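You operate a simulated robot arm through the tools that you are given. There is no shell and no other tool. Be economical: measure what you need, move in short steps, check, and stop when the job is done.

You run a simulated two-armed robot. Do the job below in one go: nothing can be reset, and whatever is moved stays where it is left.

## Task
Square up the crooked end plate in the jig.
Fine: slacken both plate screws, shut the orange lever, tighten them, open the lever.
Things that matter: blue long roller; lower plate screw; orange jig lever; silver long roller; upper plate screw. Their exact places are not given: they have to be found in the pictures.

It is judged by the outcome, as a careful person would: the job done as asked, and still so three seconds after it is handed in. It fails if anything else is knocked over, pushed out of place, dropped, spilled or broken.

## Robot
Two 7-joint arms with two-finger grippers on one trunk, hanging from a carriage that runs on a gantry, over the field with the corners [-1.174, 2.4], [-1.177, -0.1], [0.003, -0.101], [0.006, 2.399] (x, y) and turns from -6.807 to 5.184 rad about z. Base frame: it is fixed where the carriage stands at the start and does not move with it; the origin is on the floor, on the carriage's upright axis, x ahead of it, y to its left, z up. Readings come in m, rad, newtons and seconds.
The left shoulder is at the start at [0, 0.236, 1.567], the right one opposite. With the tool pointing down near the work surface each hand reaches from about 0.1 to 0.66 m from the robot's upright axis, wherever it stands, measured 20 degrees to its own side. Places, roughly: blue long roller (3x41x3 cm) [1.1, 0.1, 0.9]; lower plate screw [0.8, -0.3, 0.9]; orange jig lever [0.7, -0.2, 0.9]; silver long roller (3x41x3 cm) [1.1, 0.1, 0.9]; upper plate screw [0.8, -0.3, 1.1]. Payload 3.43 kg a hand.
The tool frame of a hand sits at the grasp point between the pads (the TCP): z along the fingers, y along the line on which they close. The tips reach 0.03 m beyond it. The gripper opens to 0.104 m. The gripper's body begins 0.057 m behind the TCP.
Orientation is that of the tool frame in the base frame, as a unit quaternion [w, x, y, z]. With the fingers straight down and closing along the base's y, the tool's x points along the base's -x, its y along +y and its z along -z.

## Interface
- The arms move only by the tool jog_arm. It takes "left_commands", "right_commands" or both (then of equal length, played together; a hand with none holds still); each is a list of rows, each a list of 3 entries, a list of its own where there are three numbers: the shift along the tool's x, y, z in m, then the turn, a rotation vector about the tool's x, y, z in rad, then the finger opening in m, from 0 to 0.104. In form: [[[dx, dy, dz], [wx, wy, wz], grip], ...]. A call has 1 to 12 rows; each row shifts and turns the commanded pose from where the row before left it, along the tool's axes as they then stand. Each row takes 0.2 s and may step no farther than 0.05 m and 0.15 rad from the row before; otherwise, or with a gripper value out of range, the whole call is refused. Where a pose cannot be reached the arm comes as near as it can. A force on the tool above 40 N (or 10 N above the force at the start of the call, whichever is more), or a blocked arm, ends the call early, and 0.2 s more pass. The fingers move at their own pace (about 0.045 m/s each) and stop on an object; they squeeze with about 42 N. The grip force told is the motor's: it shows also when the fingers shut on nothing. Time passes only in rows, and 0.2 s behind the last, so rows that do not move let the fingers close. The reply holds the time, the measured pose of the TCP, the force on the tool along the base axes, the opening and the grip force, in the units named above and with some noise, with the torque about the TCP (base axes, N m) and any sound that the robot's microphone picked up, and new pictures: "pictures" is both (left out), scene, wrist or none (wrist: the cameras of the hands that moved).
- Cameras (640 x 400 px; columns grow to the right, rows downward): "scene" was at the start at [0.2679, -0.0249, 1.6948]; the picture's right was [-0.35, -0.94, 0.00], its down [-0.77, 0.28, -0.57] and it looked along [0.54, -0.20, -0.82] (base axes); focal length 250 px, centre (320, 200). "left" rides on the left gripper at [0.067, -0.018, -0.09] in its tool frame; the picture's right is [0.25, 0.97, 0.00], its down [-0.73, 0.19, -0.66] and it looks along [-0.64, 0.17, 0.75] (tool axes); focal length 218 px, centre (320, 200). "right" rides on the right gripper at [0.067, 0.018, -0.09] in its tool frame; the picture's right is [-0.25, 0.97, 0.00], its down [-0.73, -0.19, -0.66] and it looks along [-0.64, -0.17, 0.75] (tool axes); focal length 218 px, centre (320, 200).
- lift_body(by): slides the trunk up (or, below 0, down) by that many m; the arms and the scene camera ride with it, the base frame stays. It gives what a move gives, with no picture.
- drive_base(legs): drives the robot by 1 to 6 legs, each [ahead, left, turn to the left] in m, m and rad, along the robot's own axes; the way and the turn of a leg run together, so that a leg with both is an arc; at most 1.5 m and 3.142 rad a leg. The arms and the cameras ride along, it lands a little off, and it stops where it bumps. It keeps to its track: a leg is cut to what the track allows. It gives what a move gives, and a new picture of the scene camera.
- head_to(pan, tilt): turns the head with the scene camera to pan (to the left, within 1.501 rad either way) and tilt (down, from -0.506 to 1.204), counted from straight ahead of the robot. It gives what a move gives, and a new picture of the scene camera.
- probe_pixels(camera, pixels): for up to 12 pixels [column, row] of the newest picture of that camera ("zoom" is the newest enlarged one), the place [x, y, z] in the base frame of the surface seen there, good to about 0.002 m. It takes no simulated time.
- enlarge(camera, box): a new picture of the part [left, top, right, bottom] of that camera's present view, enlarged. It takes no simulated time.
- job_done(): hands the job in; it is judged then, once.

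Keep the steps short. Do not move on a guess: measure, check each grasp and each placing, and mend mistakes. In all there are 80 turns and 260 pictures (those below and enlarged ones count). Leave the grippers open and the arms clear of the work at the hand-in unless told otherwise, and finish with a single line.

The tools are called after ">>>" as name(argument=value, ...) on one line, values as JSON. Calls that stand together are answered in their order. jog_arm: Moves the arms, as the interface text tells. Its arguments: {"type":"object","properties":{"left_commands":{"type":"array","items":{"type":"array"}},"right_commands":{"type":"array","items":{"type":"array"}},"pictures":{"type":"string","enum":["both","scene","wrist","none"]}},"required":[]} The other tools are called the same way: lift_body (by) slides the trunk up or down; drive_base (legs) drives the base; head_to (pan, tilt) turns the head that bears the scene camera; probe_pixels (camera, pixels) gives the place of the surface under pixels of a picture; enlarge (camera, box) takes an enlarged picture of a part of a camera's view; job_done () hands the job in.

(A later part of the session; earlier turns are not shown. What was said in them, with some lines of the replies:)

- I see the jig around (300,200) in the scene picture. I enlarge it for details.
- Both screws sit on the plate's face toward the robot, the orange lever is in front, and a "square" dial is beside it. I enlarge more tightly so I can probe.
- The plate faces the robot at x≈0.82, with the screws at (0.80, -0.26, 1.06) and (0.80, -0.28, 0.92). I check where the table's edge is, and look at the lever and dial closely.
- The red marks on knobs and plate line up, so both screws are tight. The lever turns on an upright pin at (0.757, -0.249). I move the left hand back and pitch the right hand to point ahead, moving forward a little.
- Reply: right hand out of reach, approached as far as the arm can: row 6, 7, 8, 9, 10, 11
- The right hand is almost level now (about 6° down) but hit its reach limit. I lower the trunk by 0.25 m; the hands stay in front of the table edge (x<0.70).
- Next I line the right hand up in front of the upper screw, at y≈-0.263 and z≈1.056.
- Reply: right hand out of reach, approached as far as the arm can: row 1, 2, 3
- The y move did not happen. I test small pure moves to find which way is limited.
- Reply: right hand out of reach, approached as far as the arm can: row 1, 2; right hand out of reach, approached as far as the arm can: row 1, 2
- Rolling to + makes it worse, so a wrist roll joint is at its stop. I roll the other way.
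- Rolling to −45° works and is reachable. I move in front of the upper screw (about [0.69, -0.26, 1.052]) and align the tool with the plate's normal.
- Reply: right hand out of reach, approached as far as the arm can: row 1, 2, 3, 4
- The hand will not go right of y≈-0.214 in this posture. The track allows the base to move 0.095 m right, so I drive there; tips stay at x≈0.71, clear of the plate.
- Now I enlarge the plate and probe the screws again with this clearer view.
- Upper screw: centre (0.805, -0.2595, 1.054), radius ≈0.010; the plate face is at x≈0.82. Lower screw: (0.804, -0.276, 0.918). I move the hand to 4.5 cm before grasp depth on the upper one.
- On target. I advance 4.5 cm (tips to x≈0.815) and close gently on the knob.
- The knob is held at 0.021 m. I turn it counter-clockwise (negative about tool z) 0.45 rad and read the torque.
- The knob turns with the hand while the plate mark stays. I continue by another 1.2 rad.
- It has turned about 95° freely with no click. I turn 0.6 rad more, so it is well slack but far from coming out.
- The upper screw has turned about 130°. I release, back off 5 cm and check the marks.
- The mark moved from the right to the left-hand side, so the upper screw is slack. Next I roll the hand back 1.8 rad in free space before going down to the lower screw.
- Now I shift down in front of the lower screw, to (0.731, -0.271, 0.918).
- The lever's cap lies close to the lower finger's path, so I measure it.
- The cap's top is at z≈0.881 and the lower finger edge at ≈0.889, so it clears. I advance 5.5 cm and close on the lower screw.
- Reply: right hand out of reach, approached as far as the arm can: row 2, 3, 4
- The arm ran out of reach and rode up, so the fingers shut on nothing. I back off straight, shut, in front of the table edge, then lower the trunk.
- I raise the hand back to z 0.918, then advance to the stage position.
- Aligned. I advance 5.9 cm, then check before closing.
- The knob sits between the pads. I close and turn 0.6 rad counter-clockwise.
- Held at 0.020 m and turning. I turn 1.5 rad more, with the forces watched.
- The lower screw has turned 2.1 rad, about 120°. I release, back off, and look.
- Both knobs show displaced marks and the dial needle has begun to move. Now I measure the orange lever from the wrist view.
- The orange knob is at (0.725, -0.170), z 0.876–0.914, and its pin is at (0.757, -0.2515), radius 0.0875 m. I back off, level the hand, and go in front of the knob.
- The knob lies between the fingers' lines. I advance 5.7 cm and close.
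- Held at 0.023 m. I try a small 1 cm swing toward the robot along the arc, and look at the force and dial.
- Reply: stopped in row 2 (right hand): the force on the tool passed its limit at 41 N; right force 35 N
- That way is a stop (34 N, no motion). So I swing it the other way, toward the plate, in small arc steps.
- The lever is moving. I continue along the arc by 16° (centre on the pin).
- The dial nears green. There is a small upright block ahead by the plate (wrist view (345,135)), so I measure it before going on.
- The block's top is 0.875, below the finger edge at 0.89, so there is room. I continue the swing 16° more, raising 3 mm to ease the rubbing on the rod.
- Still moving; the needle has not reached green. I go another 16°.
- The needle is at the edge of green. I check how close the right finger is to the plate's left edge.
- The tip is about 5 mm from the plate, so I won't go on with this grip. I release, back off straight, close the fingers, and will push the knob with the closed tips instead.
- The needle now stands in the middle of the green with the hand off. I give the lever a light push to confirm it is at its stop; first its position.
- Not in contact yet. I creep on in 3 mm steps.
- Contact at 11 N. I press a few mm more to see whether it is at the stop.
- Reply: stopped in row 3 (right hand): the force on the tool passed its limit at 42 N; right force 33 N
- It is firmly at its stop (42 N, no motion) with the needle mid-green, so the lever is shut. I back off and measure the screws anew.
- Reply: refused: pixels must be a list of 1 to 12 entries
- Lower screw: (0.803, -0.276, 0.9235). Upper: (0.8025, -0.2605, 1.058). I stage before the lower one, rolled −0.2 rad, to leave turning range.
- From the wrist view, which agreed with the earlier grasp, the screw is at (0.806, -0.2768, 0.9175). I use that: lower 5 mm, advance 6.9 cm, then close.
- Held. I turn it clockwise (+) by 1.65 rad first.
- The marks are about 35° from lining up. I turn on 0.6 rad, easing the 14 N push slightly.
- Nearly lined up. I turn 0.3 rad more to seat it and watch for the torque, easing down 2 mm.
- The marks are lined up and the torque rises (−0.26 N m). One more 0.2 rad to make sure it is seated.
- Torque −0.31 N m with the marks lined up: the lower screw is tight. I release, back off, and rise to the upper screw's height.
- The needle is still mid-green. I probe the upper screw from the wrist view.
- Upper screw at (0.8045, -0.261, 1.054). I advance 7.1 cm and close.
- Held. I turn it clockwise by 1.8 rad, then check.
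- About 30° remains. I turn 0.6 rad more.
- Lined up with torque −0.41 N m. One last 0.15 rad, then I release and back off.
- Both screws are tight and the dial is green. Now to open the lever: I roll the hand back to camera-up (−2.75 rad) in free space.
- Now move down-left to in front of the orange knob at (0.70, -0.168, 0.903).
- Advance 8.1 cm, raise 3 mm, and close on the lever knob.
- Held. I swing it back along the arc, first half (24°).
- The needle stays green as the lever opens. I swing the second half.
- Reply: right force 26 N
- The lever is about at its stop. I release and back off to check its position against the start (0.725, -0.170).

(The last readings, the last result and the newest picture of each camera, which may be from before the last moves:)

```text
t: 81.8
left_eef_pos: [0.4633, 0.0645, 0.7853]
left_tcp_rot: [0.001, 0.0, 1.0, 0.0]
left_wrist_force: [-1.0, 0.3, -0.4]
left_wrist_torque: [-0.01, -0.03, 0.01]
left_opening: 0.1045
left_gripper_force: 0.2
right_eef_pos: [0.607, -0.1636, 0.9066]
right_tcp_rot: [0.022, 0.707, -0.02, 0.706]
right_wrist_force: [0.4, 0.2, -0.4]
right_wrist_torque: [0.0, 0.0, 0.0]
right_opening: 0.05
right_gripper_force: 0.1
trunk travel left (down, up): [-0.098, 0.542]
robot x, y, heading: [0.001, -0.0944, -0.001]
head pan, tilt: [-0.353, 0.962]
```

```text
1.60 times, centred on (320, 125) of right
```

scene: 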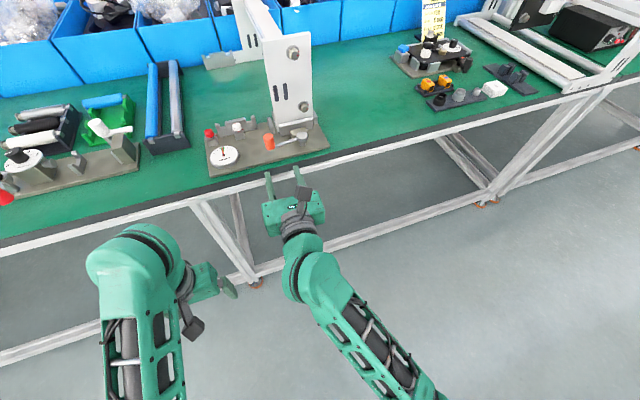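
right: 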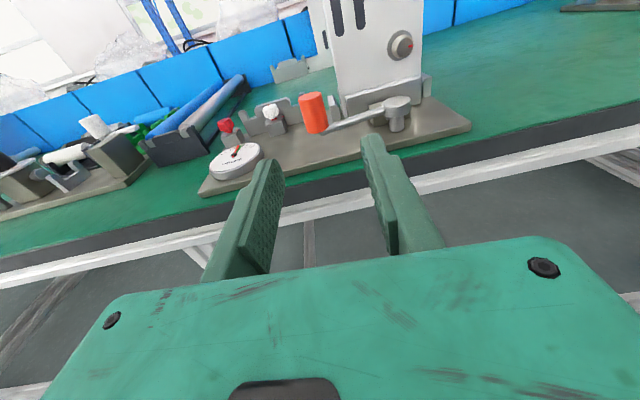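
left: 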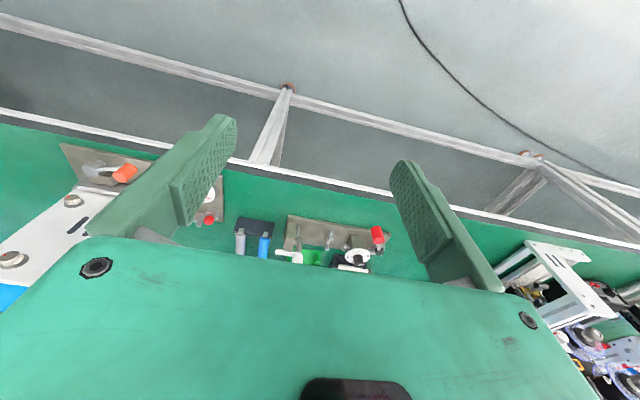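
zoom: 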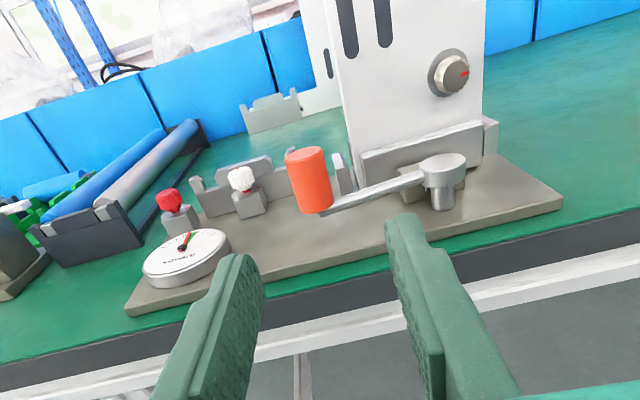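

The lever looks slightly short of its first place ((330,297) against (340,307) before). I probe it.

>>> probe_pixels(camera="zoom", pixels=[[305, 155], [290, 160], [322, 152], [312, 185], [312, 205]])

>>> enlarge(camera="scene", box=[208, 142, 240, 172])

>>> enlarge(camera="scene", box=[280, 35, 330, 120])

```text
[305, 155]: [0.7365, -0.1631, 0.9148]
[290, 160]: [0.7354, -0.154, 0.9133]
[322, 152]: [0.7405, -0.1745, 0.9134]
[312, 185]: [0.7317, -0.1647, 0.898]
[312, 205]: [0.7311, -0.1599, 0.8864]
```

```text
13.33 times, centred on (224, 157) of scene
```

zoom: 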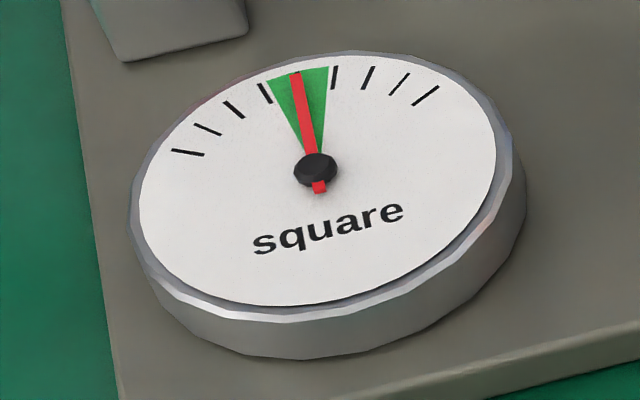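

```text
4.71 times, centred on (305, 78) of scene
```

zoom: 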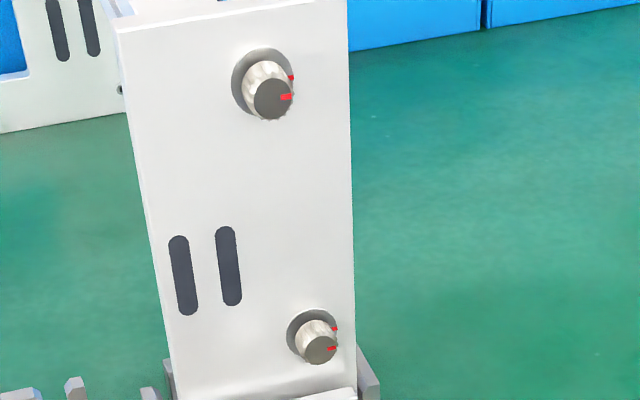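

It is at 103°; fully open was 111°. I grip it again and pull the last 8°.

>>> jog_arm(right_commands=[[[0, -0.003, 0.03], [0, 0, 0], 0.05], [[0, -0.003, 0.03], [0, 0, 0], 0.05], [[0, 0, 0.03], [0, 0, 0], 0.05], [[0, 0, 0.025], [0, 0, 0], 0.05], [[0, 0, 0], [0, 0, 0], 0.01], [[0, 0, 0], [0, 0, 0], 0.01], [[0, 0, 0], [0, 0, 0], 0.01], [[0, 0, 0], [0, 0, 0], 0.01]], pictures="none")

>>> jog_arm(right_commands=[[[0, 0.0018, -0.005], [0, 0, 0], 0.01], [[0, 0.0021, -0.005], [0, 0, 0], 0.01], [[0, 0.0022, -0.0045], [0, 0, 0], 0.01]], pictures="wrist")

```text
t: 83.6
left_eef_pos: [0.4632, 0.0647, 0.7857]
left_tcp_rot: [0.0, -0.001, 1.0, 0.0]
left_wrist_force: [-0.2, 0.1, 0.0]
left_wrist_torque: [-0.02, 0.01, -0.01]
left_opening: 0.1039
left_gripper_force: 0.1
right_eef_pos: [0.7214, -0.1623, 0.9066]
right_tcp_rot: [0.021, 0.707, -0.021, 0.707]
right_wrist_force: [0.2, 3.0, -0.4]
right_wrist_torque: [0.45, -0.15, 0.1]
right_opening: 0.0232
right_gripper_force: 45.1
trunk travel left (down, up): [-0.098, 0.542]
robot x, y, heading: [0.0023, -0.0947, 0.001]
head pan, tilt: [-0.353, 0.962]
```

```text
t: 84.4
left_eef_pos: [0.4653, 0.0671, 0.7866]
left_tcp_rot: [0.0, -0.001, 1.0, 0.001]
left_wrist_force: [-0.9, 0.0, -0.3]
left_wrist_torque: [-0.02, 0.0, -0.01]
left_opening: 0.1037
left_gripper_force: 0.0
right_eef_pos: [0.7073, -0.1643, 0.9067]
right_tcp_rot: [0.019, 0.707, -0.019, 0.707]
right_wrist_force: [2.0, 12.6, 2.7]
right_wrist_torque: [0.49, 0.05, 0.67]
right_opening: 0.0236
right_gripper_force: 44.6
trunk travel left (down, up): [-0.098, 0.542]
robot x, y, heading: [-0.0021, -0.0927, 0.0]
head pan, tilt: [-0.353, 0.962]
```

right: 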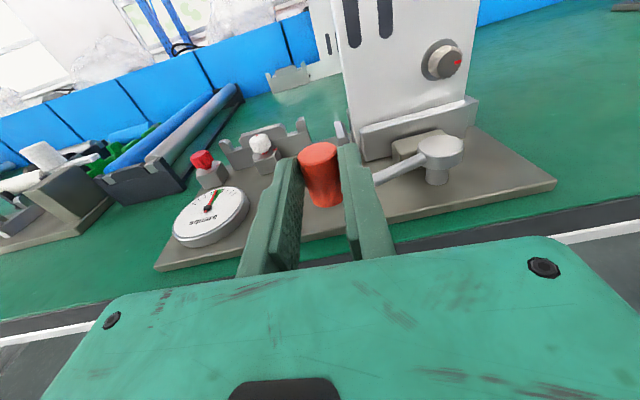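

It moves with no stop force yet (x 2 N). I pull on in 3 mm steps until the stop is felt.

>>> jog_arm(right_commands=[[[0, 0, -0.003], [0, 0, 0], 0.01], [[0, 0.001, -0.003], [0, 0, 0], 0.01], [[0, 0.001, -0.002], [0, 0, 0], 0.01]], pictures="none")

```text
t: 85.2
left_eef_pos: [0.4694, 0.0696, 0.7868]
left_tcp_rot: [0.001, -0.002, 1.0, 0.001]
left_wrist_force: [-0.3, 0.1, 0.0]
left_wrist_torque: [-0.02, -0.01, 0.01]
left_opening: 0.1039
left_gripper_force: 0.1
right_eef_pos: [0.7024, -0.1667, 0.908]
right_tcp_rot: [0.019, 0.707, -0.019, 0.707]
right_wrist_force: [18.6, 18.0, -1.4]
right_wrist_torque: [0.09, -0.15, 0.38]
right_opening: 0.0232
right_gripper_force: 45.2
trunk travel left (down, up): [-0.098, 0.542]
robot x, y, heading: [0.0015, -0.094, -0.002]
head pan, tilt: [-0.353, 0.962]
```

The stop is felt (about 19 N). I release and back well off, then check everything.

>>> jog_arm(right_commands=[[[0, 0, 0], [0, 0, 0], 0.05], [[0, 0, 0], [0, 0, 0], 0.05], [[0, 0, 0], [0, 0, 0], 0.05], [[0, 0, -0.02], [0, 0, 0], 0.05], [[0, 0, -0.03], [0, 0, 0], 0.05], [[0, 0, -0.03], [0, 0, 0], 0.06], [[0, 0, -0.03], [0, 0, 0], 0.08], [[0, 0, -0.03], [0, 0, 0], 0.1], [[0, 0, 0], [0, 0, 0], 0.1]], pictures="both")

>>> enlarge(camera="scene", box=[200, 30, 330, 180])

>>> enlarge(camera="scene", box=[208, 132, 300, 172])

>>> probe_pixels(camera="scene", pixels=[[269, 137], [270, 142]])

```text
t: 87.2
left_eef_pos: [0.4642, 0.0656, 0.7852]
left_tcp_rot: [0.001, 0.0, 1.0, 0.0]
left_wrist_force: [-0.6, -1.0, 0.1]
left_wrist_torque: [-0.02, 0.01, -0.01]
left_opening: 0.104
left_gripper_force: 0.0
right_eef_pos: [0.5605, -0.1623, 0.9052]
right_tcp_rot: [0.021, 0.707, -0.02, 0.707]
right_wrist_force: [-0.4, 0.9, -0.3]
right_wrist_torque: [0.0, -0.01, 0.04]
right_opening: 0.0998
right_gripper_force: 0.0
trunk travel left (down, up): [-0.098, 0.542]
robot x, y, heading: [-0.0004, -0.0937, 0.0]
head pan, tilt: [-0.353, 0.962]
```

scene: 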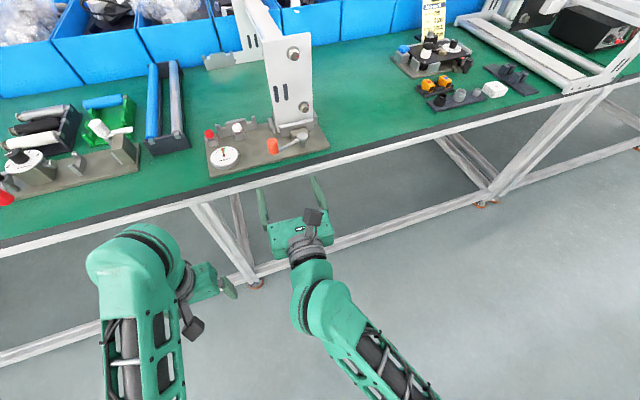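
right: 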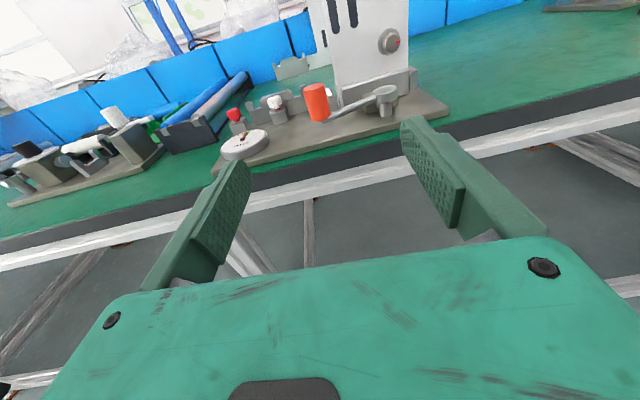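

```text
2.67 times, centred on (265, 105) of scene
```

zoom: 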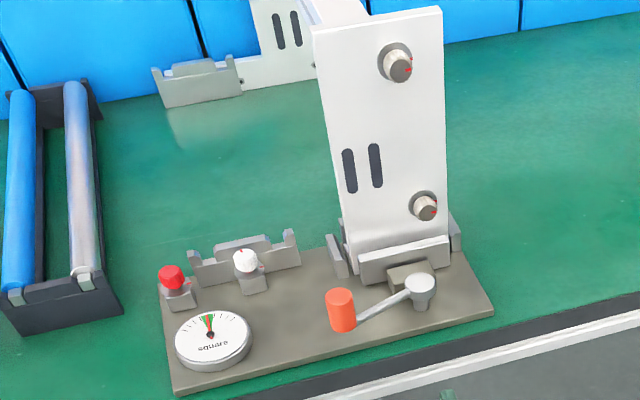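

```text
6.96 times, centred on (254, 152) of scene
```

zoom: 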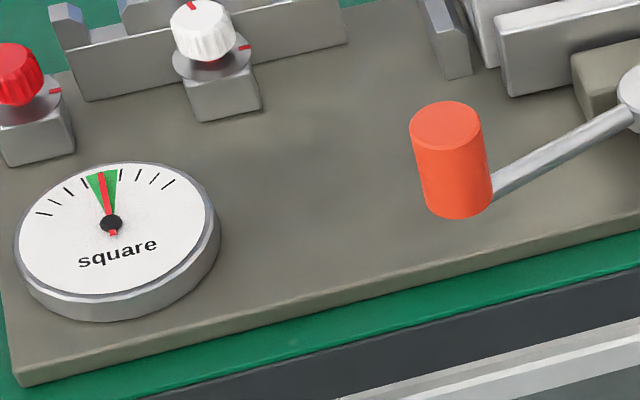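

```text
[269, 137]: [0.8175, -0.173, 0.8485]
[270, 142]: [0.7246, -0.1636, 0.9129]
```

The lever is back at its open stop, about (0.725, -0.165). The needle stays mid-green, both screw marks are lined up, and both hands are clear and open, so I hand it in.

>>> job_done()

```text
The job is handed in.
```

The end plate is squared (dial needle mid-green), both plate screws are tight, the orange lever is open, and both hands are clear with grippers open.
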